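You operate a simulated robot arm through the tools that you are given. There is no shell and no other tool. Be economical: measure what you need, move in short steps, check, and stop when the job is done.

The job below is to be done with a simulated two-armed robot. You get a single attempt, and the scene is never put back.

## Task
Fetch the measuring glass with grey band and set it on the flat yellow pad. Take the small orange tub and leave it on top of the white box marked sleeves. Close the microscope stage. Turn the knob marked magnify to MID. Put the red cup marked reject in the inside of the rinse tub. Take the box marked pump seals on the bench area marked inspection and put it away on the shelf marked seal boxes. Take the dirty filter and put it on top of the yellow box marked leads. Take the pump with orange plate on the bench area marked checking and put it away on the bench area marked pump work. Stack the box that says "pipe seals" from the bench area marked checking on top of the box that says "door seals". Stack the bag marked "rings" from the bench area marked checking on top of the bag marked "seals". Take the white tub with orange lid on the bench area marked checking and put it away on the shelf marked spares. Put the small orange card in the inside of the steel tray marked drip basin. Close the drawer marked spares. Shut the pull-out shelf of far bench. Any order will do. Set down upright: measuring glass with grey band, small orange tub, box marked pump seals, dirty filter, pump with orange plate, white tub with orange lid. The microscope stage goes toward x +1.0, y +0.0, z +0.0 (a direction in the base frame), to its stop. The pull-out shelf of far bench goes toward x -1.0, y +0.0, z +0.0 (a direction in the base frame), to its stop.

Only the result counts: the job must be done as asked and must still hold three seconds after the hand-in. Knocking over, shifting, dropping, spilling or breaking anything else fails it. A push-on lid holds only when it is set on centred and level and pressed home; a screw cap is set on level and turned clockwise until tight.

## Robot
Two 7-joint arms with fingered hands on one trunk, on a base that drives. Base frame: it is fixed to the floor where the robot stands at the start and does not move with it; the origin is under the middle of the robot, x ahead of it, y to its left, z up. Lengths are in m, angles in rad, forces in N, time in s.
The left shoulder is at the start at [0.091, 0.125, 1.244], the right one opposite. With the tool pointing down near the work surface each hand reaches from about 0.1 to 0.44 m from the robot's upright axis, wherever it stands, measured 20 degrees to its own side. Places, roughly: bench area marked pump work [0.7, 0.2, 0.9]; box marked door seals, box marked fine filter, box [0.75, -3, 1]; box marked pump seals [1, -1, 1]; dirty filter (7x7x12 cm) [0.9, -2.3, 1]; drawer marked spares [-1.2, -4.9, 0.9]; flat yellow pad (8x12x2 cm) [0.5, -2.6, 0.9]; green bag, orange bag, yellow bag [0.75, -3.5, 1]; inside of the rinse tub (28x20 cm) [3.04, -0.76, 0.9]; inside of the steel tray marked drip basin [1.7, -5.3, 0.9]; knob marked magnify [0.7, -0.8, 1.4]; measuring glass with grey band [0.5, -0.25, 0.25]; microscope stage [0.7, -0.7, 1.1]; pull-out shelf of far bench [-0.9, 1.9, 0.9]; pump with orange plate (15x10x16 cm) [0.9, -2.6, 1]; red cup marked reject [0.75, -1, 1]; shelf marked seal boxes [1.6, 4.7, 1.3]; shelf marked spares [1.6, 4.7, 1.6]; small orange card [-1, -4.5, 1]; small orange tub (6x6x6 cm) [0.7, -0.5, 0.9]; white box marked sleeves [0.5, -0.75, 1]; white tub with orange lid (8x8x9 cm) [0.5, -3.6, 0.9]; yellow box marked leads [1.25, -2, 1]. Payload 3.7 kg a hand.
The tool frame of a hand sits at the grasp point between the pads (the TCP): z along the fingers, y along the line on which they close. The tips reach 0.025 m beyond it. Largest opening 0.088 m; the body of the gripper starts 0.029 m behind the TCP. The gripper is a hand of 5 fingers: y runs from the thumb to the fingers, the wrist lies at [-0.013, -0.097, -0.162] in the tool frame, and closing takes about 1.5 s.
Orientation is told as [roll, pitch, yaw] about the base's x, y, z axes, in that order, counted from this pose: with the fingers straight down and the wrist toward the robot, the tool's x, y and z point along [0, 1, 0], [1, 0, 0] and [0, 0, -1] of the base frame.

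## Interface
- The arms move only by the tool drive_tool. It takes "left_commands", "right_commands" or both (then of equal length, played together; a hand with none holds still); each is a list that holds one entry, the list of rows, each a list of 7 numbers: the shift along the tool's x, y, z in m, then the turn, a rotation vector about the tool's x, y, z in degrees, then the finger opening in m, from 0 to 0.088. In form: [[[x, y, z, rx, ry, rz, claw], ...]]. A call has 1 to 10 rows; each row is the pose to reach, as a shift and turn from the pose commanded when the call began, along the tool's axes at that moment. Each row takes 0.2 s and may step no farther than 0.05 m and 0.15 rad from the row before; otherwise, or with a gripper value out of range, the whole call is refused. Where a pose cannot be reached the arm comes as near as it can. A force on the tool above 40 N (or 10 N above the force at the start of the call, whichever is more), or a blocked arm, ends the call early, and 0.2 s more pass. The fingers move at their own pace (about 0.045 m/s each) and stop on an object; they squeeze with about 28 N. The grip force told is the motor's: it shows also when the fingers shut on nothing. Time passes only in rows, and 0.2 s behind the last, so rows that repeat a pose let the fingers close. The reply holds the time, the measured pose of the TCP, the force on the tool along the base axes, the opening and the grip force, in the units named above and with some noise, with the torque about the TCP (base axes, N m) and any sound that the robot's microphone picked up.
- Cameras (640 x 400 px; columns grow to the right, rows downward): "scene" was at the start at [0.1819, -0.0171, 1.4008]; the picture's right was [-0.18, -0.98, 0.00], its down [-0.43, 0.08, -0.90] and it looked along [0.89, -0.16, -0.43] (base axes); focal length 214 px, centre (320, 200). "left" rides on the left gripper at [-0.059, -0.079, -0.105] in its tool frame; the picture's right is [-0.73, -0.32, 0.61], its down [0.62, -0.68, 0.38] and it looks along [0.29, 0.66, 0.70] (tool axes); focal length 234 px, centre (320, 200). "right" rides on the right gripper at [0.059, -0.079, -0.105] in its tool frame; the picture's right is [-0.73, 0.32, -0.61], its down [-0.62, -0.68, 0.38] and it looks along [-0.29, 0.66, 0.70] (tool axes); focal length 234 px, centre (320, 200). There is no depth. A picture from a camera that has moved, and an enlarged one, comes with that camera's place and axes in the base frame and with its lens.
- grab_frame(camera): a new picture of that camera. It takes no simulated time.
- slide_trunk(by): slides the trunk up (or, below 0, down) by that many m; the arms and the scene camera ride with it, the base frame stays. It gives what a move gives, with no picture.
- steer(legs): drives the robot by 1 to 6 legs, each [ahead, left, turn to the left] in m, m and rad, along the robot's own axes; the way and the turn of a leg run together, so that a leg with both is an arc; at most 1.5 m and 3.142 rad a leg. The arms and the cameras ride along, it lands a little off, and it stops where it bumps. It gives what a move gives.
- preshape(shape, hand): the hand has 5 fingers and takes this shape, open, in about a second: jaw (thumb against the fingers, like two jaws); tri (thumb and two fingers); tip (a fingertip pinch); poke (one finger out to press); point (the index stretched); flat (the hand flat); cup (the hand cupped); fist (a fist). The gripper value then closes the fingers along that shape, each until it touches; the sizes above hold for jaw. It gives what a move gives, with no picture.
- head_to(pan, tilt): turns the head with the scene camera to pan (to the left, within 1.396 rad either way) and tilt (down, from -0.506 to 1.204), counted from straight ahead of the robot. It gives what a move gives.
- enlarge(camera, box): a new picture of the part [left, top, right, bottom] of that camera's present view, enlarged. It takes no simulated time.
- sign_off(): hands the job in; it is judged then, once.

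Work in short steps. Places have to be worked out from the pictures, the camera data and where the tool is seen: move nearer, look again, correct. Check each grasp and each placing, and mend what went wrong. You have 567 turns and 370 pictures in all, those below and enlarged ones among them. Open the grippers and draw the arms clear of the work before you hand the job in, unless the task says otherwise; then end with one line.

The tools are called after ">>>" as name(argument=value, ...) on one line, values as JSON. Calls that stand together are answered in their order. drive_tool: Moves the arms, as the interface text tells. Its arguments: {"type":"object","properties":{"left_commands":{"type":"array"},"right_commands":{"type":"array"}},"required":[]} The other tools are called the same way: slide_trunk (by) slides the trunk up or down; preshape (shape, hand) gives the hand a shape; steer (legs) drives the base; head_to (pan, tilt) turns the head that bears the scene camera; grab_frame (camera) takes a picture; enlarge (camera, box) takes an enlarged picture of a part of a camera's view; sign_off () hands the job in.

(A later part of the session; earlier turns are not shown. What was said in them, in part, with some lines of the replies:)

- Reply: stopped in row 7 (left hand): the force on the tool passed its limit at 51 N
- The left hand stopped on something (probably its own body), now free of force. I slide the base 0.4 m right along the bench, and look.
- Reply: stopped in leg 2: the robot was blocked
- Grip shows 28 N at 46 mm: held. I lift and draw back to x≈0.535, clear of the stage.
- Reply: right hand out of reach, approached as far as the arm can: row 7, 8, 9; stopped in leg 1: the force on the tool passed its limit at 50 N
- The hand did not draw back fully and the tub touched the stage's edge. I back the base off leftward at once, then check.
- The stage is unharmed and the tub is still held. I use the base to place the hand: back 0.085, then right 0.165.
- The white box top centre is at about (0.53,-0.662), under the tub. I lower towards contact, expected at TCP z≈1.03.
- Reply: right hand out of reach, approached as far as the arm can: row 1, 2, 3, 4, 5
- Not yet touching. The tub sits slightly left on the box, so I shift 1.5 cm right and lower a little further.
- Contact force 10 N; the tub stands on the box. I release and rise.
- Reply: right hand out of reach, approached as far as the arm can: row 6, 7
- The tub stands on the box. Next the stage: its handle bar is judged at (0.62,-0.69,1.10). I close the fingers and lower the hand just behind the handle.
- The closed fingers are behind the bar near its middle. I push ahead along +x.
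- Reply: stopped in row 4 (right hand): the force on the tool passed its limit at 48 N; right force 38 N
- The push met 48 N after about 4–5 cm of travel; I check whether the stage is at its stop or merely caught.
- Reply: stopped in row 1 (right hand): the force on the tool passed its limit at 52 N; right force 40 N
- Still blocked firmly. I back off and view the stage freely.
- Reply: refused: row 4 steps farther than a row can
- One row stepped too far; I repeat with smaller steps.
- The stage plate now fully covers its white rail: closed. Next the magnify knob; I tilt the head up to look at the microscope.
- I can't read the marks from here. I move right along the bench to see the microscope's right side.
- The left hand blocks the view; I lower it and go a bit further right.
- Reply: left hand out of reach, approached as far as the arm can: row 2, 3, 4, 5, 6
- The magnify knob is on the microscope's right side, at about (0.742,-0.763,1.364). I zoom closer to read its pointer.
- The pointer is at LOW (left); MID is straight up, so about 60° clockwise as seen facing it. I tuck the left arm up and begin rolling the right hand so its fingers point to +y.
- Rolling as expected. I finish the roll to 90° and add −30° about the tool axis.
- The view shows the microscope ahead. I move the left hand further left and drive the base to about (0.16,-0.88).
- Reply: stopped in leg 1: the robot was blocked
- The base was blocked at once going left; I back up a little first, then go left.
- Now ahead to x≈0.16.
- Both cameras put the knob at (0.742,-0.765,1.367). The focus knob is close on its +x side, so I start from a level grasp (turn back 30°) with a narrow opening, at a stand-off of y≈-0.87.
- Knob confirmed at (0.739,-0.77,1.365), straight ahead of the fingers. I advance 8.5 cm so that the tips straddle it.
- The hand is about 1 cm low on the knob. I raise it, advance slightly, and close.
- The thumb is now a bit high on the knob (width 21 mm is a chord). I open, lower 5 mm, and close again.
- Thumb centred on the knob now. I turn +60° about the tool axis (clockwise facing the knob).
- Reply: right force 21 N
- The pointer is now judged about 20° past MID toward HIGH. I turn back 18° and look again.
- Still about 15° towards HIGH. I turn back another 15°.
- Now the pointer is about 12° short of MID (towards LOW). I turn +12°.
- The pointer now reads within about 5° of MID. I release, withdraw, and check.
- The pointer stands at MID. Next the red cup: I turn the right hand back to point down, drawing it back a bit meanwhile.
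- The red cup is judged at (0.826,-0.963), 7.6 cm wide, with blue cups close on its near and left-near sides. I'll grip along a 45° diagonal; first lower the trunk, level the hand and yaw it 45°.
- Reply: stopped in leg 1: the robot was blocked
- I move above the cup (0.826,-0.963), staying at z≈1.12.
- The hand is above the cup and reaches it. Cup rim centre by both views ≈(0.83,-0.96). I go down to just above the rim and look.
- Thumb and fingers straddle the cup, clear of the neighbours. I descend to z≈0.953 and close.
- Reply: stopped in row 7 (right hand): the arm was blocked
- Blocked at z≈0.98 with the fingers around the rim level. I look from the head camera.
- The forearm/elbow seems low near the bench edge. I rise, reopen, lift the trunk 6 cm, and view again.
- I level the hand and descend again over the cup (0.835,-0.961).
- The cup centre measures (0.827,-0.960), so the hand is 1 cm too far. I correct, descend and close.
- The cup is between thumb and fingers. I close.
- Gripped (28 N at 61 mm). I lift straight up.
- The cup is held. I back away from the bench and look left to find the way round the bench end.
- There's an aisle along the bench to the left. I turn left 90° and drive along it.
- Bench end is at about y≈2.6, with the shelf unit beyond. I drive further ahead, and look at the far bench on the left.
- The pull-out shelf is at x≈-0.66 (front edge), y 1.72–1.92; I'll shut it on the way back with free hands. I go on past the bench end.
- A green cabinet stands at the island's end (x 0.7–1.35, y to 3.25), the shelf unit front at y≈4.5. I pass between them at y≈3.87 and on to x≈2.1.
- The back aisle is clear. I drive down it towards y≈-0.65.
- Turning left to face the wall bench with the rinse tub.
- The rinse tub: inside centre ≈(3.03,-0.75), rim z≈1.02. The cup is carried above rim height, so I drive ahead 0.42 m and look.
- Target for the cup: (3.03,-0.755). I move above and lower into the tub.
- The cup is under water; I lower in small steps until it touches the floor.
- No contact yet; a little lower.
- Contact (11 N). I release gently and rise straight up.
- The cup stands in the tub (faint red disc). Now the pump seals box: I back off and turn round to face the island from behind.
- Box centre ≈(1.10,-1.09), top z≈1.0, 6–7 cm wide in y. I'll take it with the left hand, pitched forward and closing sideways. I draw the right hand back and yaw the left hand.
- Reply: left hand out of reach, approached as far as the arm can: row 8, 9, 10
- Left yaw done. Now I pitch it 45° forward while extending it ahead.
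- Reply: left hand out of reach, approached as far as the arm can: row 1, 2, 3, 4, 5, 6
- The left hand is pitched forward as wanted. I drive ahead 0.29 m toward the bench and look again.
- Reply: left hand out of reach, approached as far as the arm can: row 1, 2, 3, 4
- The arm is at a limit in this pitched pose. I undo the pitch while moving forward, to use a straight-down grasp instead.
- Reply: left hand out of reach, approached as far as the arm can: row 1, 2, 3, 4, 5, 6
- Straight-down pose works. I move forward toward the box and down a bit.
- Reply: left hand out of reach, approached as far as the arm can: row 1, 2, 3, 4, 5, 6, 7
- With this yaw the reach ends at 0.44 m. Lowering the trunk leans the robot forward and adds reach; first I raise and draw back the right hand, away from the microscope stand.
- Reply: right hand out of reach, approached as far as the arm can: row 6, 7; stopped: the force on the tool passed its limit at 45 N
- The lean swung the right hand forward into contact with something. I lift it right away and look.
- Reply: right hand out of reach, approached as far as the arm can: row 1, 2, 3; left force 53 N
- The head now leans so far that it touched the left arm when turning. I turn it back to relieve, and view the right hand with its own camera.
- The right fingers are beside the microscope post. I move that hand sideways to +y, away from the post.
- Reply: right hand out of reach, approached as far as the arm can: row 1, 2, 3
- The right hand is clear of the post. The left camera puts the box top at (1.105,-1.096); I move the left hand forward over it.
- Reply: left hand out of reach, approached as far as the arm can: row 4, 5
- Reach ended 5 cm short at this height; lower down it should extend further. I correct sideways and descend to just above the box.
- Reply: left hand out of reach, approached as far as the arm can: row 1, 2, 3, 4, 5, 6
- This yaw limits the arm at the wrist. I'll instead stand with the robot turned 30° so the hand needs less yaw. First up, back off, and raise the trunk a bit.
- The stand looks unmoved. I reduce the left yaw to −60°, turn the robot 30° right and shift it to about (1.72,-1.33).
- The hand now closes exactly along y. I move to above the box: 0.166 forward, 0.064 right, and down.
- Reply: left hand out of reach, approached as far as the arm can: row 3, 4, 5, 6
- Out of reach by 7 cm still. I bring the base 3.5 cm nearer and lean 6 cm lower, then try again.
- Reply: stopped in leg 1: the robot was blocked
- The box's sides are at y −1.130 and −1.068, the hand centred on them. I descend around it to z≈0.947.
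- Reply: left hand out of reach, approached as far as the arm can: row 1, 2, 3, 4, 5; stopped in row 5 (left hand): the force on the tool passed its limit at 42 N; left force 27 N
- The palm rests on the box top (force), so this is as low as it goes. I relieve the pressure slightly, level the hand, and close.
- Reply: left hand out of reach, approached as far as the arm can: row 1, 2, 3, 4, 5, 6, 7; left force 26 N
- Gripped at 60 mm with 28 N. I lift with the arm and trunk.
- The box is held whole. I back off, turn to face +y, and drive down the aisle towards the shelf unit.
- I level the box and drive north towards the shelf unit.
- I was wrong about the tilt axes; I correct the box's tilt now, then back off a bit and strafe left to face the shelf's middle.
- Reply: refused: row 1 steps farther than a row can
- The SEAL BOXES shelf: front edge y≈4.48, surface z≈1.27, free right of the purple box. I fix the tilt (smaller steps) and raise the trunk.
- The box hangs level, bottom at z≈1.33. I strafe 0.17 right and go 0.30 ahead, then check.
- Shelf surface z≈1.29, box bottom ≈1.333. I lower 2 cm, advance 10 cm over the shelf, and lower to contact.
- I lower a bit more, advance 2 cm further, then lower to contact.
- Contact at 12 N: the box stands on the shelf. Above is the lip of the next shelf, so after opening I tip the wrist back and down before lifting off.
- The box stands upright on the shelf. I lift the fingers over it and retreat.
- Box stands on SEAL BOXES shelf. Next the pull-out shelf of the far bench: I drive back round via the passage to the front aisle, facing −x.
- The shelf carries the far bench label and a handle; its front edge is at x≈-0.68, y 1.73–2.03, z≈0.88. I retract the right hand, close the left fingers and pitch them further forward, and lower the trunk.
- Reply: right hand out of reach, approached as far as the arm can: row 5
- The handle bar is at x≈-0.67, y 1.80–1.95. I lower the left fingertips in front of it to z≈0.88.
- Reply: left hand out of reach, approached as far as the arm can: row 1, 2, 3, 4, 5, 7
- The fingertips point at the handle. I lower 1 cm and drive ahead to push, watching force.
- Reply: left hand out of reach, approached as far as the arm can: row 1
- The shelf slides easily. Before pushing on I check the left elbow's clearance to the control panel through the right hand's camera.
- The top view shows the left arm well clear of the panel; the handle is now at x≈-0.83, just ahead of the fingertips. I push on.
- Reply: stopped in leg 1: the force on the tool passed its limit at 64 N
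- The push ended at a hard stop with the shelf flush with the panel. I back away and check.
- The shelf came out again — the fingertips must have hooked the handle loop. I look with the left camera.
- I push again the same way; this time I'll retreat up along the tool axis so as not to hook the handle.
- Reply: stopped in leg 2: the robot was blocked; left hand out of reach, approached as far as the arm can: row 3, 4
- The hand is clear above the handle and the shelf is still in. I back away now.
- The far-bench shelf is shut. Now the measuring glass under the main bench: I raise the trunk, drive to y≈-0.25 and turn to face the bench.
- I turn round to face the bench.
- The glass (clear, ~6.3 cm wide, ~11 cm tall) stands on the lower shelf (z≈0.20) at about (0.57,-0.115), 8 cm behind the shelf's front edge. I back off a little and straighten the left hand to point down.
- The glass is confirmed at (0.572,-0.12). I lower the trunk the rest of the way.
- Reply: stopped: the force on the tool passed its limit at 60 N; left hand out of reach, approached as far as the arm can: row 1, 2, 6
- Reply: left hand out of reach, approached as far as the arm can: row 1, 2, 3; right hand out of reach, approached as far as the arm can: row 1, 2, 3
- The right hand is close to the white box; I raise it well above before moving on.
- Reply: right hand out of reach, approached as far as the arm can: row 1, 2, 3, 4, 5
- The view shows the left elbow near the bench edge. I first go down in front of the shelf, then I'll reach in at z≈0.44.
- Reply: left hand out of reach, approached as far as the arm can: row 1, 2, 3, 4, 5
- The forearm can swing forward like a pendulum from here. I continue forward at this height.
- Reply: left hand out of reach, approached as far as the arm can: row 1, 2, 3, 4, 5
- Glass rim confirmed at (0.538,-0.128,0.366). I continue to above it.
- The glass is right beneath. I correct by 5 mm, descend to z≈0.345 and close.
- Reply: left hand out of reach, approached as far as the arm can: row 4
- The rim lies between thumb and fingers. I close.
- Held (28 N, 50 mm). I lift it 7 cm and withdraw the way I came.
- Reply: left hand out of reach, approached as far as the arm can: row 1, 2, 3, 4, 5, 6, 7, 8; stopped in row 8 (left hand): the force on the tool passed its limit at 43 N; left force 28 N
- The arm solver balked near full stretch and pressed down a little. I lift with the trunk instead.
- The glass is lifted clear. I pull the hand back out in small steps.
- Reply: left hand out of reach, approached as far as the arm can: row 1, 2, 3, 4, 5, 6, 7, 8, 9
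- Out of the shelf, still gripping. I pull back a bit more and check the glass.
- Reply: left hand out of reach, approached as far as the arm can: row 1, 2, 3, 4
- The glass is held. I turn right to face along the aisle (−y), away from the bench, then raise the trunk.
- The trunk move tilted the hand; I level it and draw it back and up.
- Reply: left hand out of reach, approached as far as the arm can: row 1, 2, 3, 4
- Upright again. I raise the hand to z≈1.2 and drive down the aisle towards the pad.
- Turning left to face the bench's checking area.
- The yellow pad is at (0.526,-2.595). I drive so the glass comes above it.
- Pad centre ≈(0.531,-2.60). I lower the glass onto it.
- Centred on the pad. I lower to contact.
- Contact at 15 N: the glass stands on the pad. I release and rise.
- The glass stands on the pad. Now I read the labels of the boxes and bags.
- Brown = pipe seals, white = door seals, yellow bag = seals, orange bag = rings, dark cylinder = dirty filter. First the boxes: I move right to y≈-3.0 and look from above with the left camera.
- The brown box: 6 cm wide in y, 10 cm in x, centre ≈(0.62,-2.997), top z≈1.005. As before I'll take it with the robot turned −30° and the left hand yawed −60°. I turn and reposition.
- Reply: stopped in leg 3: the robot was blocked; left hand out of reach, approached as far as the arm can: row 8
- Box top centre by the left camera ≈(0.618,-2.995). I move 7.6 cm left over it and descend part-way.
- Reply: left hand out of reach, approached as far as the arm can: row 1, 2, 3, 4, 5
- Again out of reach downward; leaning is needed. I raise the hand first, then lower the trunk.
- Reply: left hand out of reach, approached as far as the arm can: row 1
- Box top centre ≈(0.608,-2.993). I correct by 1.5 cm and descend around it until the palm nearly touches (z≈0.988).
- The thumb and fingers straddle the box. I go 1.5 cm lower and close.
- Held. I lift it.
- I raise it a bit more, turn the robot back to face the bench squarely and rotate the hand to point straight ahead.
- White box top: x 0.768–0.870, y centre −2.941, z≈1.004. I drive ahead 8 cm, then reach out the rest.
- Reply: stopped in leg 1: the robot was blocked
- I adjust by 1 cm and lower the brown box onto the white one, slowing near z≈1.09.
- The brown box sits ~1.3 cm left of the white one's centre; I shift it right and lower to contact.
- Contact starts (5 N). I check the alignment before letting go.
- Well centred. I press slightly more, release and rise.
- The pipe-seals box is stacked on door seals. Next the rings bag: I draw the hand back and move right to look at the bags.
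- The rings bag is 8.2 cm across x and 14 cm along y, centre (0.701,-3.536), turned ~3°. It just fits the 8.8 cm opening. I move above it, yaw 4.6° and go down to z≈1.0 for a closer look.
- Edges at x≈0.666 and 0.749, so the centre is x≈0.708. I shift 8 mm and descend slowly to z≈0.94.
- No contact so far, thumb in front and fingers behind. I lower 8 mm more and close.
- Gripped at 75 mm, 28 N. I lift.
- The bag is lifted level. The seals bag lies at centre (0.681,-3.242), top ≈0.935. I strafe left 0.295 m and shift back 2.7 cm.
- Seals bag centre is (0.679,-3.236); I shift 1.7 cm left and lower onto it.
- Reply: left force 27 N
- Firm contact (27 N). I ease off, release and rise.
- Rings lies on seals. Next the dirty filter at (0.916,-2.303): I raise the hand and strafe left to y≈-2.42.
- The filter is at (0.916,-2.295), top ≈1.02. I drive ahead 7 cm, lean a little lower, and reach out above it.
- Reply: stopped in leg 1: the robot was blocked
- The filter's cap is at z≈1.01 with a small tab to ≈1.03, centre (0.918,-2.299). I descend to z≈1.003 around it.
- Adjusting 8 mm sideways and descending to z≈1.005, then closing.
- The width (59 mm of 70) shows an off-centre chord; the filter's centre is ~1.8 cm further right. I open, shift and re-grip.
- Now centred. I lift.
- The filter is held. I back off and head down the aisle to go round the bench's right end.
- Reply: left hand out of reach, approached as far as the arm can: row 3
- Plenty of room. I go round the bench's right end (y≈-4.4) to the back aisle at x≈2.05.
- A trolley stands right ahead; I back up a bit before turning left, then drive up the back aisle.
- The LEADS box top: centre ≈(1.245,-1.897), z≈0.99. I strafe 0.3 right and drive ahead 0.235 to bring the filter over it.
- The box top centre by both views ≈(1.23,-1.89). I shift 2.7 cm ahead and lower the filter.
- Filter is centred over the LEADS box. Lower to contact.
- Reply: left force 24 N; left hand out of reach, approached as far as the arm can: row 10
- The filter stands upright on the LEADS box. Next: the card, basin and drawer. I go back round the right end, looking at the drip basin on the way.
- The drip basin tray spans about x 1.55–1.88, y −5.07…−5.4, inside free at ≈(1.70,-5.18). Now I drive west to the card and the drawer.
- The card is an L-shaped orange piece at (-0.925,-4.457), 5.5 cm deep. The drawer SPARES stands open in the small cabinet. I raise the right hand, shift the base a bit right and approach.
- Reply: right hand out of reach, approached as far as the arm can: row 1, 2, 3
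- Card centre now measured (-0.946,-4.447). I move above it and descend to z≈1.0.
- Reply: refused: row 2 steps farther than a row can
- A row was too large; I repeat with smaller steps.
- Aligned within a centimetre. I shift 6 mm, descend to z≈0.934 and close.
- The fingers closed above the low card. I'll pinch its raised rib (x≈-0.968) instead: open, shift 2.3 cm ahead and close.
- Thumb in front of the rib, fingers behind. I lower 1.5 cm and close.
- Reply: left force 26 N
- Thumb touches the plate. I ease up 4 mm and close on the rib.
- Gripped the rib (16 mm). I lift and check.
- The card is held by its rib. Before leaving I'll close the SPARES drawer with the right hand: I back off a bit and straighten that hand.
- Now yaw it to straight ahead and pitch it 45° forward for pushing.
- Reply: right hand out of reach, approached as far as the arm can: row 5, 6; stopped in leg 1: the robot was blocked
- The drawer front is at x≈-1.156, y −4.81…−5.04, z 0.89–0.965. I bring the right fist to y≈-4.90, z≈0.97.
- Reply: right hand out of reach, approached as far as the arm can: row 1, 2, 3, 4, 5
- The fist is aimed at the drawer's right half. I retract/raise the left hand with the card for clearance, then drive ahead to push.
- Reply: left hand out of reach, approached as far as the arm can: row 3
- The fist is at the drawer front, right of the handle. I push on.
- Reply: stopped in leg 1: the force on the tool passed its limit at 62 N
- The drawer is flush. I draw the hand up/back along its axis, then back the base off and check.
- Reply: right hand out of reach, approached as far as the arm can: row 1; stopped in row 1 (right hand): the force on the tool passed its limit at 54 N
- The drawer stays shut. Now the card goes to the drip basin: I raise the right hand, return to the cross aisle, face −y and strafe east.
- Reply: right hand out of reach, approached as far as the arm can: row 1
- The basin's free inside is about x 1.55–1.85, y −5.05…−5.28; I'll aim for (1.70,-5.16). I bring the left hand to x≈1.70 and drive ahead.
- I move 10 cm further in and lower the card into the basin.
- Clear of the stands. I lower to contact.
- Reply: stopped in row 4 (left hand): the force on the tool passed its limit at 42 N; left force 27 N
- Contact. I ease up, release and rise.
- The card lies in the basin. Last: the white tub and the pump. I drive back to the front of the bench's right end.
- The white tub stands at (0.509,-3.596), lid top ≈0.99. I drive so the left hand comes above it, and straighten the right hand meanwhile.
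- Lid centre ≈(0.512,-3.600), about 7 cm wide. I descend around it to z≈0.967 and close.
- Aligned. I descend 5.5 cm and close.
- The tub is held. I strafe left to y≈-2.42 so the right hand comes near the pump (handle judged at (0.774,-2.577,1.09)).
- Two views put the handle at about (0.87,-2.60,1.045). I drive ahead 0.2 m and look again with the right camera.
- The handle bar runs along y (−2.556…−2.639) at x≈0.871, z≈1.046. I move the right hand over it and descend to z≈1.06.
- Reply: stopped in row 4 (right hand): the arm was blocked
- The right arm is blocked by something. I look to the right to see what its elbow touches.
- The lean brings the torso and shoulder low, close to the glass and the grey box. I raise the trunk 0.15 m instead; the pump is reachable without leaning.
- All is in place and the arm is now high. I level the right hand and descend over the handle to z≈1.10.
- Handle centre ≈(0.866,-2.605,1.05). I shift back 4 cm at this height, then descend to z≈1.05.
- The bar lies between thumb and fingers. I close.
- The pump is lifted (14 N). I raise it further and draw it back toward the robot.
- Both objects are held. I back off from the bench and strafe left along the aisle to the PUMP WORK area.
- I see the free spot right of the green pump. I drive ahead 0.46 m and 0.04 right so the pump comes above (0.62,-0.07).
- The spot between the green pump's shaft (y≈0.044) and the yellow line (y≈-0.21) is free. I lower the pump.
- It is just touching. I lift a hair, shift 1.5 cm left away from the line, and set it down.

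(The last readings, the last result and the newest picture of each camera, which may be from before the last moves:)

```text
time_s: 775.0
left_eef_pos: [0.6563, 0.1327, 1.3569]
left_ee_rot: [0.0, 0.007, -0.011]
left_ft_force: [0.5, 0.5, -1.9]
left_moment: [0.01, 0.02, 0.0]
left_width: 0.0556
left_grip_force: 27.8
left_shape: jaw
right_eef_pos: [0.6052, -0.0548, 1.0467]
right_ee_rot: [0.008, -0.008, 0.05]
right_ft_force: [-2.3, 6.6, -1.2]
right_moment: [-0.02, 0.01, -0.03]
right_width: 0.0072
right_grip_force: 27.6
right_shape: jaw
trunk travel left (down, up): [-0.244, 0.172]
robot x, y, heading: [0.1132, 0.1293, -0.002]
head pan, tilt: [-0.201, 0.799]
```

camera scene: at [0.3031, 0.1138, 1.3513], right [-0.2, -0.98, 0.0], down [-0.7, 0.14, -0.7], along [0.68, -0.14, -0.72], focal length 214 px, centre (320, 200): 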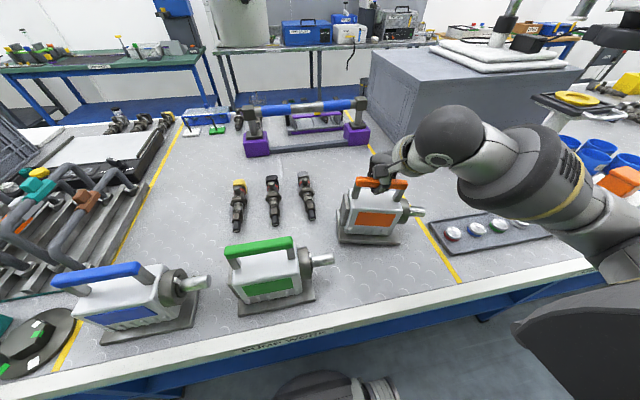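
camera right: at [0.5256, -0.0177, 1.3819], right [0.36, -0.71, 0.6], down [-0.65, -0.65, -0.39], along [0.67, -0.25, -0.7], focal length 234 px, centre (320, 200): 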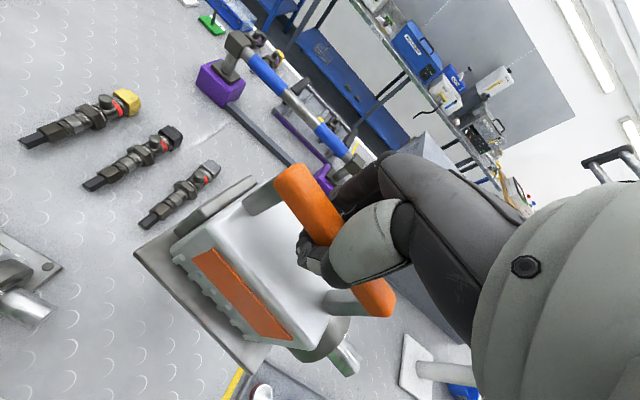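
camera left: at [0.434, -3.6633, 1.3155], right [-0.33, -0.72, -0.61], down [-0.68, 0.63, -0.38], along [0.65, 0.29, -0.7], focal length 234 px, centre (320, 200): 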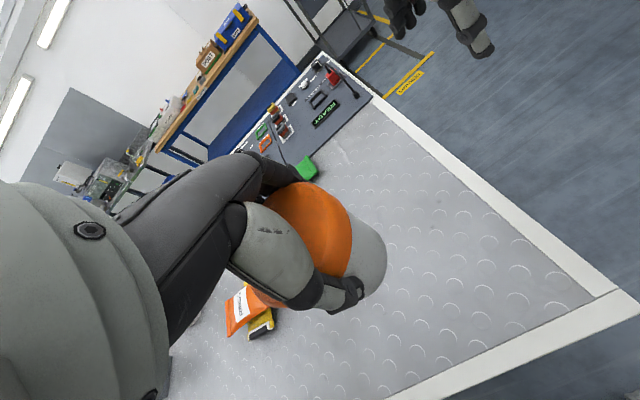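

Weight is off the hand. I open and rise.

>>> drive_tool(right_commands=[[[0, 0, 0.002, 0, 0, 0, 0.08], [0, 0, 0.002, 0, 0, 0, 0.08], [0, 0, 0.002, 0, 0, 0, 0.08], [0, 0, 0.002, 0, 0, 0, 0.08], [0, 0, 0.002, 0, 0, 0, 0.08], [0, 0, -0.02, 0, 0, 0, 0.08], [0, 0, -0.05, 0, 0, 0, 0.08], [0, 0, -0.09, 0, 0, 0, 0.08], [0, 0, -0.13, 0, 0, 0, 0.08], [0, 0, -0.17, 0, 0, 0, 0.08]]])

>>> grab_frame(camera="scene")

```text
time_s: 777.2
left_eef_pos: [0.6551, 0.1318, 1.3575]
left_ee_rot: [0.002, 0.007, -0.01]
left_ft_force: [-0.1, -0.9, -1.5]
left_moment: [-0.03, 0.01, 0.02]
left_width: 0.0555
left_grip_force: 28.2
left_shape: jaw
right_eef_pos: [0.6034, -0.0562, 1.2182]
right_ee_rot: [0.004, -0.004, 0.049]
right_ft_force: [0.2, -0.5, -0.1]
right_moment: [-0.04, 0.02, 0.0]
right_width: 0.08
right_grip_force: 0.0
right_shape: jaw
trunk travel left (down, up): [-0.244, 0.172]
robot x, y, heading: [0.1155, 0.1278, 0.002]
head pan, tilt: [-0.201, 0.799]
```

```text
90 pictures are left
camera scene: at [0.3027, 0.1135, 1.3512], right [-0.2, -0.98, 0.0], down [-0.7, 0.14, -0.7], along [0.68, -0.14, -0.72], focal length 214 px, centre (320, 200)
```

scene: 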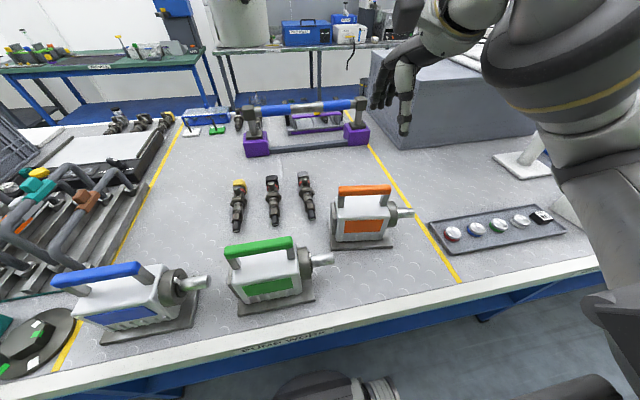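

The pump stands upright in PUMP WORK. Now the white tub to the SPARES shelf: I drive back out and up the aisle.

>>> steer(legs=[[-0.33, 0, 0], [0, 0, 1.57], [1.3, 0, 0], [1.3, 0, 0], [0.75, 0, 0]])

>>> steer(legs=[[0, 0, -1.57], [0, 0.38, 0], [0.95, 0, 0], [0.95, 0, 0]])

```text
time_s: 799.0
left_eef_pos: [-0.1261, 4.0173, 1.3573]
left_ee_rot: [0.001, 0.01, 1.544]
left_ft_force: [-0.5, 0.2, -2.1]
left_moment: [-0.03, -0.01, -0.03]
left_width: 0.0553
left_grip_force: 27.7
left_shape: jaw
right_eef_pos: [0.0611, 3.9622, 1.2161]
right_ee_rot: [0.005, -0.004, 1.606]
right_ft_force: [0.0, 0.7, -0.1]
right_moment: [0.03, -0.03, 0.02]
right_width: 0.08
right_grip_force: 0.1
right_shape: jaw
trunk travel left (down, up): [-0.244, 0.172]
robot x, y, heading: [-0.1299, 3.4784, 1.554]
head pan, tilt: [-0.201, 0.799]
```

```text
time_s: 815.9
left_eef_pos: [2.3186, 3.8998, 1.3564]
left_ee_rot: [0.003, 0.007, 0.007]
left_ft_force: [1.0, -0.8, -1.1]
left_moment: [-0.04, 0.01, 0.02]
left_width: 0.0548
left_grip_force: 28.1
left_shape: jaw
right_eef_pos: [2.2702, 3.7109, 1.2172]
right_ee_rot: [0.005, -0.004, 0.063]
right_ft_force: [-0.5, -0.4, -1.0]
right_moment: [-0.04, -0.02, -0.02]
right_width: 0.0801
right_grip_force: 0.2
right_shape: jaw
trunk travel left (down, up): [-0.244, 0.172]
robot x, y, heading: [1.7808, 3.8919, 0.018]
head pan, tilt: [-0.201, 0.799]
```

I move away from the shelf a bit before turning to face it, then raise the trunk.

>>> steer(legs=[[0, -0.27, 0], [0, 0, 1.555]])

>>> slide_trunk(by=0.165)

>>> head_to(pan=0.0, tilt=0.0)

>>> grab_frame(camera="scene")

```text
time_s: 822.6
left_eef_pos: [1.7927, 4.1608, 1.3564]
left_ee_rot: [0.001, 0.007, 1.539]
left_ft_force: [0.6, 0.8, -1.8]
left_moment: [-0.01, -0.01, 0.02]
left_width: 0.055
left_grip_force: 27.9
left_shape: jaw
right_eef_pos: [1.9807, 4.1058, 1.2167]
right_ee_rot: [0.007, -0.003, 1.601]
right_ft_force: [-0.7, 0.5, 0.3]
right_moment: [0.01, -0.01, 0.01]
right_width: 0.0799
right_grip_force: 0.1
right_shape: jaw
trunk travel left (down, up): [-0.244, 0.172]
robot x, y, heading: [1.7862, 3.6212, 1.554]
head pan, tilt: [-0.201, 0.799]
```

```text
time_s: 824.5
left_eef_pos: [1.7923, 4.1603, 1.5209]
left_ee_rot: [0.001, 0.007, 1.539]
left_ft_force: [-0.7, -1.0, -1.7]
left_moment: [-0.02, -0.03, 0.01]
left_width: 0.0548
left_grip_force: 27.9
left_shape: jaw
right_eef_pos: [1.9817, 4.1054, 1.3821]
right_ee_rot: [0.006, -0.005, 1.6]
right_ft_force: [0.4, 0.3, 0.2]
right_moment: [-0.04, 0.0, 0.0]
right_width: 0.0802
right_grip_force: 0.1
right_shape: jaw
trunk travel left (down, up): [-0.409, 0.007]
robot x, y, heading: [1.7882, 3.6215, 1.552]
head pan, tilt: [-0.201, 0.799]
```

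```text
time_s: 825.6
left_eef_pos: [1.7923, 4.1613, 1.523]
left_ee_rot: [0.001, 0.007, 1.543]
left_ft_force: [0.0, 0.1, -1.0]
left_moment: [-0.01, 0.02, -0.03]
left_width: 0.0551
left_grip_force: 27.6
left_shape: jaw
right_eef_pos: [1.9798, 4.1053, 1.3823]
right_ee_rot: [0.006, -0.003, 1.6]
right_ft_force: [-0.3, 0.1, -1.2]
right_moment: [0.01, 0.01, 0.03]
right_width: 0.08
right_grip_force: 0.1
right_shape: jaw
trunk travel left (down, up): [-0.409, 0.007]
robot x, y, heading: [1.7831, 3.6248, 1.554]
head pan, tilt: [0.0, 0.0]
```

```text
89 pictures are left
camera scene: at [1.7865, 3.7527, 1.5909], right [1.0, -0.02, 0.0], down [0.0, 0.0, -1.0], along [0.02, 1.0, 0.0], focal length 214 px, centre (320, 200)
```

scene: 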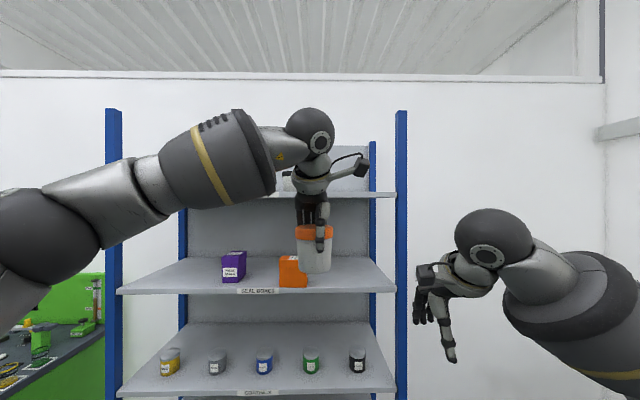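

I raise the tub to z≈1.76 and move the right hand out to the side, past the shelf post.

>>> drive_tool(left_commands=[[[0, 0, -0.04, 0, 0, 0, 0.04], [0, 0, -0.08, 0, 0, 0, 0.04], [0, 0, -0.12, 0, 0, 0, 0.04], [0, 0, -0.16, 0, 0, 0, 0.04], [0, 0, -0.2, 0, 0, 0, 0.04], [0, 0, -0.235, 0, 0, 0, 0.04]]], right_commands=[[[-0.04, 0, 0, 0, 0, 0, 0.08], [-0.08, -0.01, 0, 0, 0, 0, 0.08], [-0.12, -0.02, 0, 0, 0, 0, 0.08], [-0.16, -0.03, 0, 0, 0, 0, 0.08], [-0.2, -0.04, 0, 0, 0, 0, 0.08], [-0.24, -0.05, 0, 0, 0, 0, 0.08]]])

>>> grab_frame(camera="scene")

>>> grab_frame(camera="left")

```text
time_s: 827.0
left_eef_pos: [1.7797, 4.1445, 1.7237]
left_ee_rot: [0.001, 0.007, 1.539]
left_ft_force: [-0.6, 0.1, -1.7]
left_moment: [0.0, 0.0, 0.03]
left_width: 0.0545
left_grip_force: 28.5
left_shape: jaw
left hand out of reach, approached as far as the arm can: row 5, 6
right_eef_pos: [2.222, 4.0635, 1.3783]
right_ee_rot: [0.006, -0.002, 1.601]
right_ft_force: [-0.1, 0.6, 0.8]
right_moment: [-0.01, 0.01, 0.0]
right_width: 0.0802
right_grip_force: 0.1
right_shape: jaw
trunk travel left (down, up): [-0.409, 0.007]
robot x, y, heading: [1.7837, 3.6233, 1.55]
head pan, tilt: [0.0, 0.0]
```

```text
88 pictures are left
camera scene: at [1.7818, 3.7505, 1.5939], right [1.0, 0.03, 0.0], down [0.0, 0.03, -1.0], along [-0.03, 1.0, 0.03], focal length 214 px, centre (320, 200)
```

scene: 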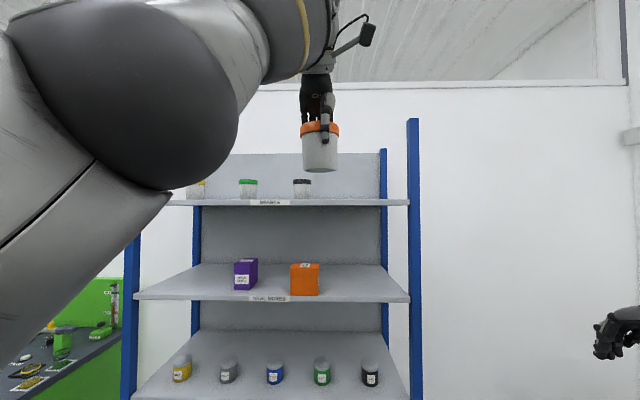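

```text
87 pictures are left
camera left: at [1.8355, 4.0631, 1.8311], right [0.71, -0.35, -0.61], down [-0.65, -0.66, -0.38], along [-0.27, 0.66, -0.7], focal length 234 px, centre (320, 200)
```

left: 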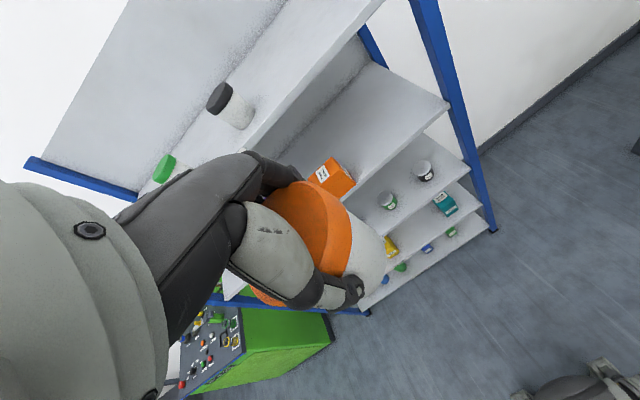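

Tub bottom is at ≈1.66, the shelf surface ≈1.625. I strafe 0.10 right and drive ahead in two steps.

>>> steer(legs=[[0, -0.1, 0.01], [0.25, 0, 0]])

>>> grab_frame(camera="left")

>>> grab_frame(camera="scene")

```text
time_s: 830.0
left_eef_pos: [1.881, 4.3905, 1.7239]
left_ee_rot: [0.0, 0.007, 1.543]
left_ft_force: [0.5, -0.9, -0.5]
left_moment: [-0.03, -0.01, -0.02]
left_width: 0.0546
left_grip_force: 28.0
left_shape: jaw
right_eef_pos: [2.3241, 4.3115, 1.3769]
right_ee_rot: [0.005, -0.004, 1.601]
right_ft_force: [-0.4, -0.4, 0.0]
right_moment: [0.03, 0.0, 0.0]
right_width: 0.0801
right_grip_force: 0.1
right_shape: jaw
trunk travel left (down, up): [-0.409, 0.007]
robot x, y, heading: [1.8889, 3.8685, 1.555]
head pan, tilt: [0.0, 0.0]
```

```text
86 pictures are left
camera left: at [1.9386, 4.311, 1.8311], right [0.72, -0.35, -0.61], down [-0.64, -0.67, -0.38], along [-0.27, 0.66, -0.7], focal length 234 px, centre (320, 200)
```

left: 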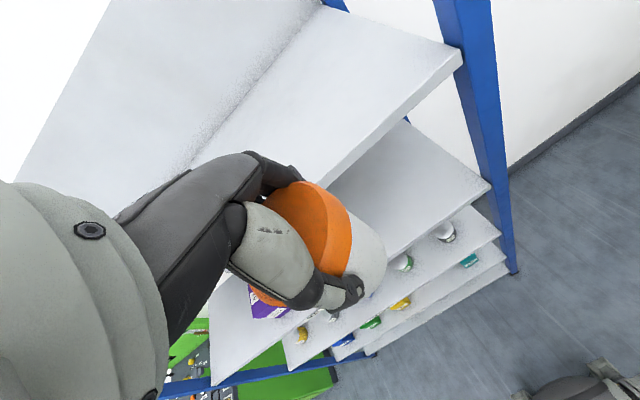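

```text
85 pictures are left
camera scene: at [1.8853, 3.9984, 1.5935], right [1.0, 0.03, 0.0], down [0.0, 0.03, -1.0], along [-0.03, 1.0, 0.03], focal length 214 px, centre (320, 200)
```

scene: 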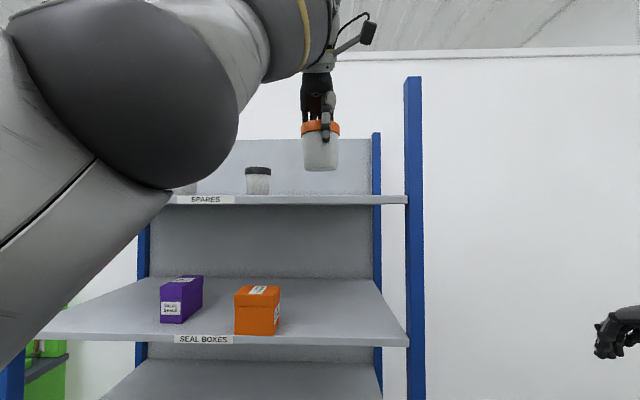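

Clearance is 4 cm. I drive ahead 0.175 to bring the tub over the shelf.

>>> steer(legs=[[0.175, 0, 0.01]])

>>> drive_tool(left_commands=[[[0, 0, 0.012, 0, 0, 0, 0.04], [0, 0, 0.022, 0, 0, 0, 0.04], [0, 0, 0.03, 0, 0, 0, 0.04]]])

>>> grab_frame(camera="scene")

>>> grab_frame(camera="left")

```text
time_s: 831.5
left_eef_pos: [1.8778, 4.5679, 1.7245]
left_ee_rot: [0.001, 0.007, 1.557]
left_ft_force: [-0.7, -0.5, -1.4]
left_moment: [-0.03, 0.0, -0.02]
left_width: 0.0546
left_grip_force: 28.0
left_shape: jaw
right_eef_pos: [2.3197, 4.4945, 1.3777]
right_ee_rot: [0.006, -0.004, 1.615]
right_ft_force: [0.2, 0.1, 0.0]
right_moment: [-0.01, -0.01, 0.01]
right_width: 0.0796
right_grip_force: 0.1
right_shape: jaw
trunk travel left (down, up): [-0.409, 0.007]
robot x, y, heading: [1.8897, 4.0445, 1.572]
head pan, tilt: [0.0, 0.0]
```

```text
time_s: 832.3
left_eef_pos: [1.8826, 4.5767, 1.7134]
left_ee_rot: [0.003, 0.007, 1.558]
left_ft_force: [0.9, 0.4, -2.0]
left_moment: [0.0, -0.06, 0.01]
left_width: 0.0545
left_grip_force: 27.8
left_shape: jaw
left hand out of reach, approached as far as the arm can: row 1, 2, 3
right_eef_pos: [2.3198, 4.4942, 1.3775]
right_ee_rot: [0.006, -0.003, 1.617]
right_ft_force: [-1.0, 1.1, 0.2]
right_moment: [0.0, 0.02, 0.02]
right_width: 0.0801
right_grip_force: 0.1
right_shape: jaw
trunk travel left (down, up): [-0.409, 0.007]
robot x, y, heading: [1.8907, 4.0462, 1.567]
head pan, tilt: [0.0, 0.0]
```

```text
84 pictures are left
camera scene: at [1.8861, 4.1749, 1.5924], right [1.0, 0.04, 0.0], down [0.0, 0.02, -1.0], along [-0.04, 1.0, 0.02], focal length 214 px, centre (320, 200)
```

scene: 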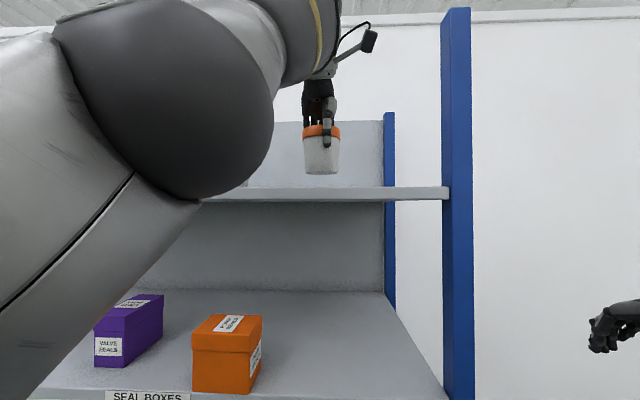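

```text
83 pictures are left
camera left: at [1.9395, 4.4976, 1.8195], right [0.72, -0.34, -0.61], down [-0.63, -0.68, -0.38], along [-0.28, 0.66, -0.7], focal length 234 px, centre (320, 200)
```

left: 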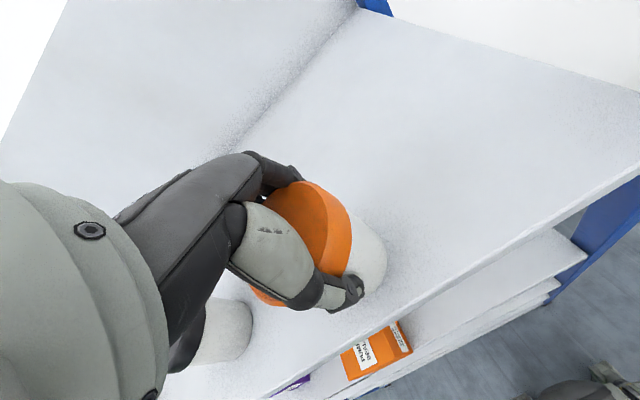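

I lower with the trunk: first 2 cm.

>>> slide_trunk(by=-0.02)

>>> slide_trunk(by=-0.008)

```text
time_s: 832.9
left_eef_pos: [1.882, 4.5774, 1.6914]
left_ee_rot: [0.003, 0.008, 1.555]
left_ft_force: [0.6, 0.5, -2.2]
left_moment: [0.01, -0.02, 0.0]
left_width: 0.0546
left_grip_force: 27.9
left_shape: jaw
right_eef_pos: [2.3201, 4.4932, 1.3566]
right_ee_rot: [0.004, -0.003, 1.617]
right_ft_force: [0.0, -0.2, 1.3]
right_moment: [-0.03, 0.0, -0.04]
right_width: 0.0799
right_grip_force: 0.0
right_shape: jaw
trunk travel left (down, up): [-0.389, 0.027]
robot x, y, heading: [1.888, 4.0432, 1.57]
head pan, tilt: [0.0, 0.0]
```

```text
time_s: 833.5
left_eef_pos: [1.8808, 4.5762, 1.6852]
left_ee_rot: [0.002, 0.008, 1.557]
left_ft_force: [0.0, 0.0, -1.0]
left_moment: [0.06, -0.02, -0.03]
left_width: 0.0544
left_grip_force: 27.7
left_shape: jaw
right_eef_pos: [2.3195, 4.4938, 1.35]
right_ee_rot: [0.005, -0.005, 1.616]
right_ft_force: [-0.5, -0.2, -0.3]
right_moment: [0.01, 0.02, -0.04]
right_width: 0.08
right_grip_force: 0.1
right_shape: jaw
trunk travel left (down, up): [-0.381, 0.035]
robot x, y, heading: [1.8899, 4.0442, 1.573]
head pan, tilt: [0.0, 0.0]
```

>>> slide_trunk(by=-0.006)

>>> slide_trunk(by=-0.005)

```text
time_s: 834.0
left_eef_pos: [1.8816, 4.5748, 1.682]
left_ee_rot: [-0.001, 0.001, 1.558]
left_ft_force: [1.1, 6.5, 32.1]
left_moment: [-0.2, 0.1, 0.02]
left_width: 0.0527
left_grip_force: 27.5
left_shape: jaw
right_eef_pos: [2.32, 4.493, 1.3438]
right_ee_rot: [0.005, -0.006, 1.616]
right_ft_force: [-0.2, -0.7, 0.0]
right_moment: [0.03, 0.03, -0.01]
right_width: 0.0801
right_grip_force: 0.1
right_shape: jaw
trunk travel left (down, up): [-0.375, 0.041]
robot x, y, heading: [1.8873, 4.0438, 1.567]
head pan, tilt: [0.0, 0.0]
```

```text
time_s: 834.4
left_eef_pos: [1.8812, 4.5747, 1.6804]
left_ee_rot: [-0.001, -0.005, 1.558]
left_ft_force: [2.3, 0.9, 17.4]
left_moment: [-0.13, 0.04, 0.0]
left_width: 0.0525
left_grip_force: 27.8
left_shape: jaw
right_eef_pos: [2.3211, 4.4943, 1.3411]
right_ee_rot: [0.006, -0.005, 1.616]
right_ft_force: [0.4, 0.5, 0.3]
right_moment: [-0.02, -0.01, -0.02]
right_width: 0.0801
right_grip_force: 0.0
right_shape: jaw
trunk travel left (down, up): [-0.373, 0.042]
robot x, y, heading: [1.8916, 4.0451, 1.57]
head pan, tilt: [0.0, 0.0]
stopped: the force on the tool passed its limit at 47 N (the readings are from after the stop); the commanded pose is now the measured one
```

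Contact: the tub stands on the shelf. I open the fingers, rise with the trunk, then tilt the wrist back to clear the lid.

>>> drive_tool(left_commands=[[[0, 0, -0.002, 0, 0, 0, 0.088], [0, 0, -0.002, 0, 0, 0, 0.088], [0, 0, -0.002, 0, 0, 0, 0.088], [0, 0, -0.002, 0, 0, 0, 0.088], [0, 0, -0.002, 0, 0, 0, 0.088]]])

>>> slide_trunk(by=0.04)

>>> grab_frame(camera="left")

>>> grab_frame(camera="scene")

```text
time_s: 835.6
left_eef_pos: [1.881, 4.576, 1.6813]
left_ee_rot: [0.0, -0.003, 1.559]
left_ft_force: [0.8, 1.5, 3.0]
left_moment: [0.07, 0.02, -0.02]
left_width: 0.0878
left_grip_force: 0.1
left_shape: jaw
right_eef_pos: [2.3198, 4.4938, 1.3418]
right_ee_rot: [0.005, -0.005, 1.615]
right_ft_force: [0.0, 0.4, 0.5]
right_moment: [-0.02, 0.01, 0.01]
right_width: 0.08
right_grip_force: 0.1
right_shape: jaw
trunk travel left (down, up): [-0.373, 0.042]
robot x, y, heading: [1.8906, 4.0405, 1.565]
head pan, tilt: [0.0, 0.0]
```

```text
time_s: 836.4
left_eef_pos: [1.8802, 4.5763, 1.7208]
left_ee_rot: [0.0, -0.002, 1.558]
left_ft_force: [0.0, 0.0, 0.7]
left_moment: [0.01, 0.01, -0.02]
left_width: 0.0878
left_grip_force: 0.0
left_shape: jaw
right_eef_pos: [2.3196, 4.4947, 1.3821]
right_ee_rot: [0.006, -0.004, 1.617]
right_ft_force: [0.3, -0.4, -0.2]
right_moment: [0.02, -0.02, 0.03]
right_width: 0.0799
right_grip_force: 0.0
right_shape: jaw
trunk travel left (down, up): [-0.413, 0.002]
robot x, y, heading: [1.8902, 4.0448, 1.567]
head pan, tilt: [0.0, 0.0]
```

```text
82 pictures are left
camera left: at [1.9372, 4.4963, 1.8279], right [0.72, -0.33, -0.61], down [-0.63, -0.67, -0.39], along [-0.28, 0.66, -0.69], focal length 234 px, centre (320, 200)
```

left: 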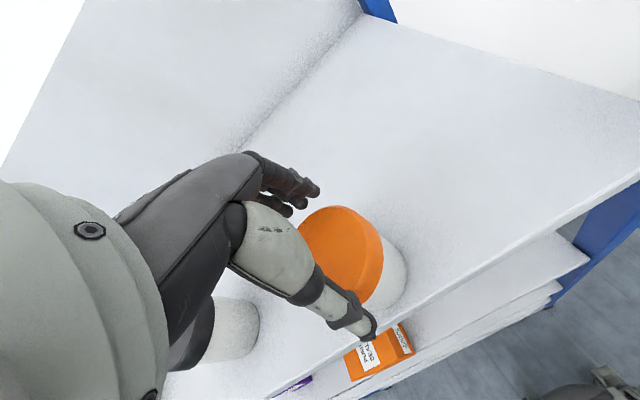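

```text
81 pictures are left
camera scene: at [1.8866, 4.176, 1.5962], right [1.0, 0.03, 0.0], down [0.0, 0.01, -1.0], along [-0.03, 1.0, 0.01], focal length 214 px, centre (320, 200)
```

scene: 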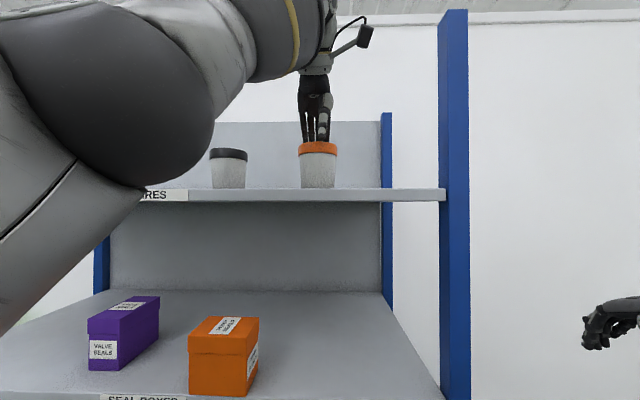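

The tub stands upright beside the black-lidded one. I tilt the wrist back while moving slightly back, then withdraw.

>>> drive_tool(left_commands=[[[0, -0.004, -0.003, -7.5, 0, 0, 0.088], [0, -0.01, -0.006, -15, 0, 0, 0.088], [0, -0.016, -0.008, -22.5, 0, 0, 0.088], [0, -0.02, -0.01, -30, 0, 0, 0.088]]])

>>> grab_frame(camera="left")

>>> enlarge(camera="scene", box=[200, 40, 400, 220])

```text
time_s: 837.4
left_eef_pos: [1.8794, 4.5556, 1.7311]
left_ee_rot: [-0.002, -0.529, 1.559]
left_ft_force: [-0.4, 0.8, 1.0]
left_moment: [0.0, -0.03, 0.02]
left_width: 0.0879
left_grip_force: 0.0
left_shape: jaw
right_eef_pos: [2.3194, 4.4939, 1.3808]
right_ee_rot: [0.007, -0.003, 1.616]
right_ft_force: [0.7, 0.1, 0.0]
right_moment: [0.0, 0.03, -0.03]
right_width: 0.0799
right_grip_force: 0.2
right_shape: jaw
trunk travel left (down, up): [-0.413, 0.002]
robot x, y, heading: [1.8876, 4.0455, 1.564]
head pan, tilt: [0.0, 0.0]
```

```text
80 pictures are left
camera left: at [1.9361, 4.4339, 1.7839], right [0.73, 0.02, -0.69], down [-0.63, -0.39, -0.68], along [-0.28, 0.92, -0.27], focal length 234 px, centre (320, 200)
```

left: 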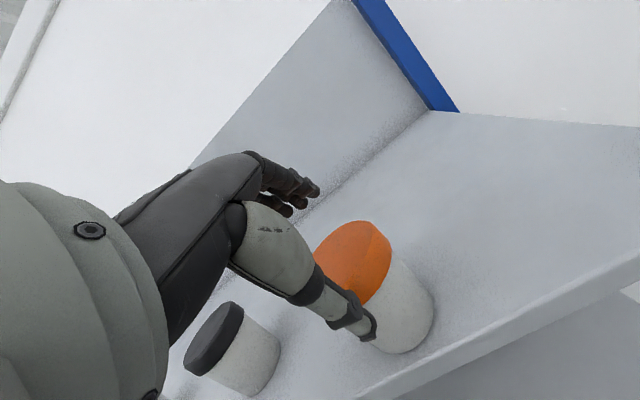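

```text
2.22 times, centred on (300, 130) of scene
camera zoom: at [1.8888, 4.176, 1.595], right [1.0, 0.0, 0.0], down [0.0, 0.0, -1.0], along [0.0, 1.0, 0.0], focal length 477 px, centre (364, 356)
```

zoom: 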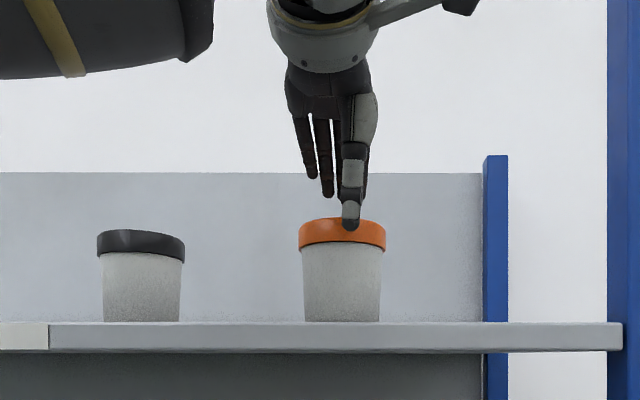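

The fingers are above the lid and the thumb in front. I back straight out.

>>> steer(legs=[[-0.4, 0, 0]])

>>> grab_frame(camera="scene")

```text
time_s: 840.0
left_eef_pos: [1.8774, 4.1538, 1.7312]
left_ee_rot: [-0.003, -0.526, 1.563]
left_ft_force: [0.1, 0.7, 0.3]
left_moment: [0.02, 0.02, 0.0]
left_width: 0.0877
left_grip_force: 0.0
left_shape: jaw
right_eef_pos: [2.318, 4.0928, 1.3825]
right_ee_rot: [0.006, -0.003, 1.618]
right_ft_force: [-0.1, 0.6, 0.0]
right_moment: [-0.01, -0.03, 0.0]
right_width: 0.0802
right_grip_force: 0.1
right_shape: jaw
trunk travel left (down, up): [-0.413, 0.002]
robot x, y, heading: [1.8882, 3.6427, 1.571]
head pan, tilt: [0.0, 0.0]
```

```text
78 pictures are left
camera scene: at [1.8886, 3.7739, 1.595], right [1.0, 0.0, 0.0], down [0.0, 0.0, -1.0], along [0.0, 1.0, 0.0], focal length 214 px, centre (320, 200)
```

scene: 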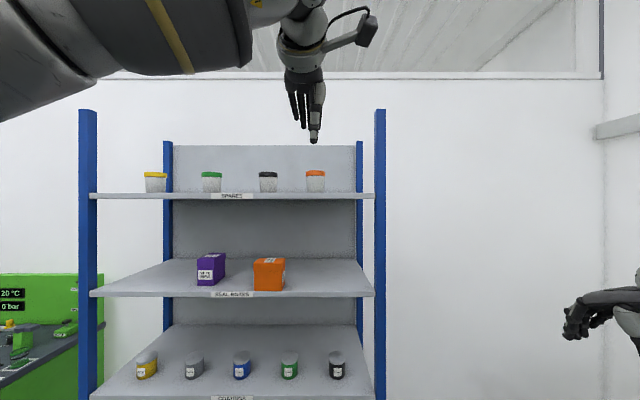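

All items are placed. Before handing in I go back to re-check the stage, the knob and the far-bench shelf.

>>> steer(legs=[[0, 0, 1.57], [0, -0.23, 0], [1.0, 0, 0], [1.0, 0, 0], [0, 0, 1.57], [1.1, 0, 0]])

>>> head_to(pan=-0.7, tilt=0.45)

>>> grab_frame(camera="scene")

```text
time_s: 865.0
left_eef_pos: [-0.118, 2.2076, 1.7311]
left_ee_rot: [-0.002, -0.526, -1.588]
left_ft_force: [0.0, -0.1, 0.1]
left_moment: [0.0, -0.01, 0.03]
left_width: 0.088
left_grip_force: 0.1
left_shape: jaw
right_eef_pos: [-0.5563, 2.2711, 1.382]
right_ee_rot: [0.006, -0.004, -1.53]
right_ft_force: [0.0, 0.3, 0.1]
right_moment: [-0.02, -0.02, -0.02]
right_width: 0.08
right_grip_force: 0.0
right_shape: jaw
trunk travel left (down, up): [-0.413, 0.002]
robot x, y, heading: [-0.1244, 2.7205, -1.577]
head pan, tilt: [0.0, 0.0]
```

```text
time_s: 866.1
left_eef_pos: [-0.119, 2.2068, 1.7306]
left_ee_rot: [0.0, -0.524, -1.589]
left_ft_force: [-0.8, 0.0, 0.4]
left_moment: [0.03, 0.01, 0.0]
left_width: 0.088
left_grip_force: 0.0
left_shape: jaw
right_eef_pos: [-0.5574, 2.2713, 1.3814]
right_ee_rot: [0.004, -0.005, -1.531]
right_ft_force: [0.8, 0.1, 0.2]
right_moment: [0.01, 0.01, 0.01]
right_width: 0.0797
right_grip_force: 0.0
right_shape: jaw
trunk travel left (down, up): [-0.413, 0.002]
robot x, y, heading: [-0.1279, 2.7197, -1.582]
head pan, tilt: [-0.7, 0.45]
```

```text
77 pictures are left
camera scene: at [-0.1837, 2.6059, 1.5534], right [-0.76, 0.65, 0.0], down [0.28, 0.33, -0.9], along [-0.59, -0.68, -0.43], focal length 214 px, centre (320, 200)
```

scene: 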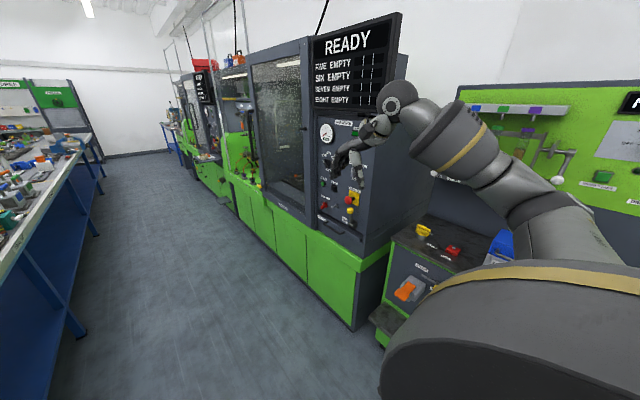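

The far-bench shelf is still shut. On to the microscope.

>>> steer(legs=[[1.1, 0, 0], [1.1, 0, 0], [1.05, 0, 0], [0, 0, 1.58]])

>>> head_to(pan=-0.25, tilt=0.4)

>>> grab_frame(camera="scene")

```text
time_s: 885.8
left_eef_pos: [0.4391, -0.5192, 1.7313]
left_ee_rot: [0.001, -0.525, 0.001]
left_ft_force: [-0.4, -0.7, 0.9]
left_moment: [-0.02, 0.01, -0.05]
left_width: 0.0878
left_grip_force: 0.0
left_shape: jaw
right_eef_pos: [0.3822, -0.9601, 1.3814]
right_ee_rot: [0.006, -0.002, 0.057]
right_ft_force: [-0.2, -0.3, -0.5]
right_moment: [0.0, 0.01, -0.02]
right_width: 0.0798
right_grip_force: 0.1
right_shape: jaw
trunk travel left (down, up): [-0.413, 0.002]
robot x, y, heading: [-0.074, -0.5362, 0.007]
head pan, tilt: [-0.7, 0.45]
```

```text
time_s: 886.7
left_eef_pos: [0.4399, -0.5201, 1.7318]
left_ee_rot: [0.0, -0.525, 0.002]
left_ft_force: [-0.4, -1.3, 0.7]
left_moment: [-0.02, -0.04, 0.01]
left_width: 0.088
left_grip_force: 0.0
left_shape: jaw
right_eef_pos: [0.3826, -0.9595, 1.3815]
right_ee_rot: [0.005, -0.003, 0.059]
right_ft_force: [0.3, 0.2, -0.3]
right_moment: [-0.03, 0.0, 0.02]
right_width: 0.08
right_grip_force: 0.1
right_shape: jaw
trunk travel left (down, up): [-0.413, 0.002]
robot x, y, heading: [-0.0691, -0.5343, 0.012]
head pan, tilt: [-0.25, 0.4]
```

```text
76 pictures are left
camera scene: at [0.0592, -0.5574, 1.558], right [-0.24, -0.97, 0.0], down [-0.38, 0.09, -0.92], along [0.89, -0.22, -0.39], focal length 214 px, centre (320, 200)
```

scene: 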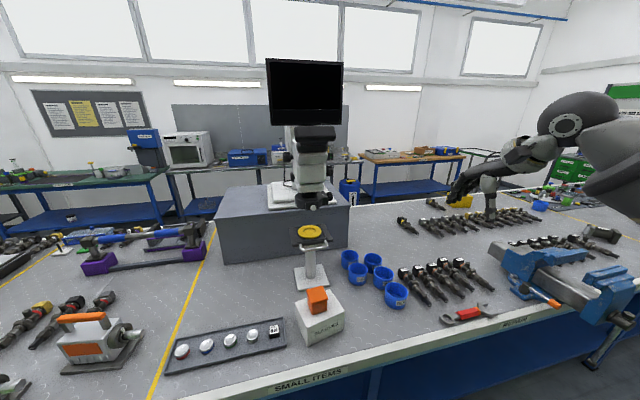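

>>> enlarge(camera="scene", box=[260, 120, 380, 300])

```text
2.22 times, centred on (320, 210) of scene
camera zoom: at [0.0592, -0.5574, 1.558], right [-0.24, -0.97, 0.0], down [-0.38, 0.09, -0.92], along [0.89, -0.22, -0.39], focal length 477 px, centre (320, 178)
```

zoom: 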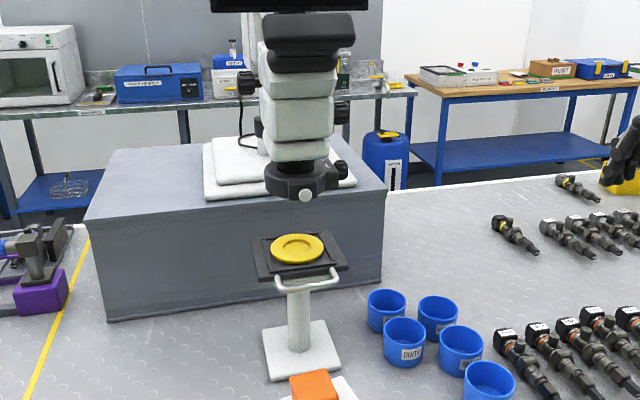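

The stage plate now sits right under the objective, and everything stands as it should; both hands are open and clear. I back off slightly and hand in.

>>> steer(legs=[[-0.12, 0, 0]])

>>> sign_off()

```text
time_s: 887.9
left_eef_pos: [0.3205, -0.5227, 1.7293]
left_ee_rot: [0.0, -0.526, -0.003]
left_ft_force: [0.3, 0.6, 0.2]
left_moment: [0.02, -0.02, -0.01]
left_width: 0.0878
left_grip_force: 0.1
left_shape: jaw
right_eef_pos: [0.2611, -0.9624, 1.3824]
right_ee_rot: [0.005, -0.004, 0.054]
right_ft_force: [-0.4, -0.3, 0.7]
right_moment: [0.02, 0.01, 0.04]
right_width: 0.0804
right_grip_force: 0.0
right_shape: jaw
trunk travel left (down, up): [-0.413, 0.002]
robot x, y, heading: [-0.1953, -0.5382, 0.008]
head pan, tilt: [-0.25, 0.4]
```

```text
The job is handed in.
```

I carried out all fourteen parts of the job and handed it in, with both grippers open and the arms clear; along the way the right hand bumped the microscope and a bench edge with no shift I could see, and the rings bag lies crosswise on the seals bag.
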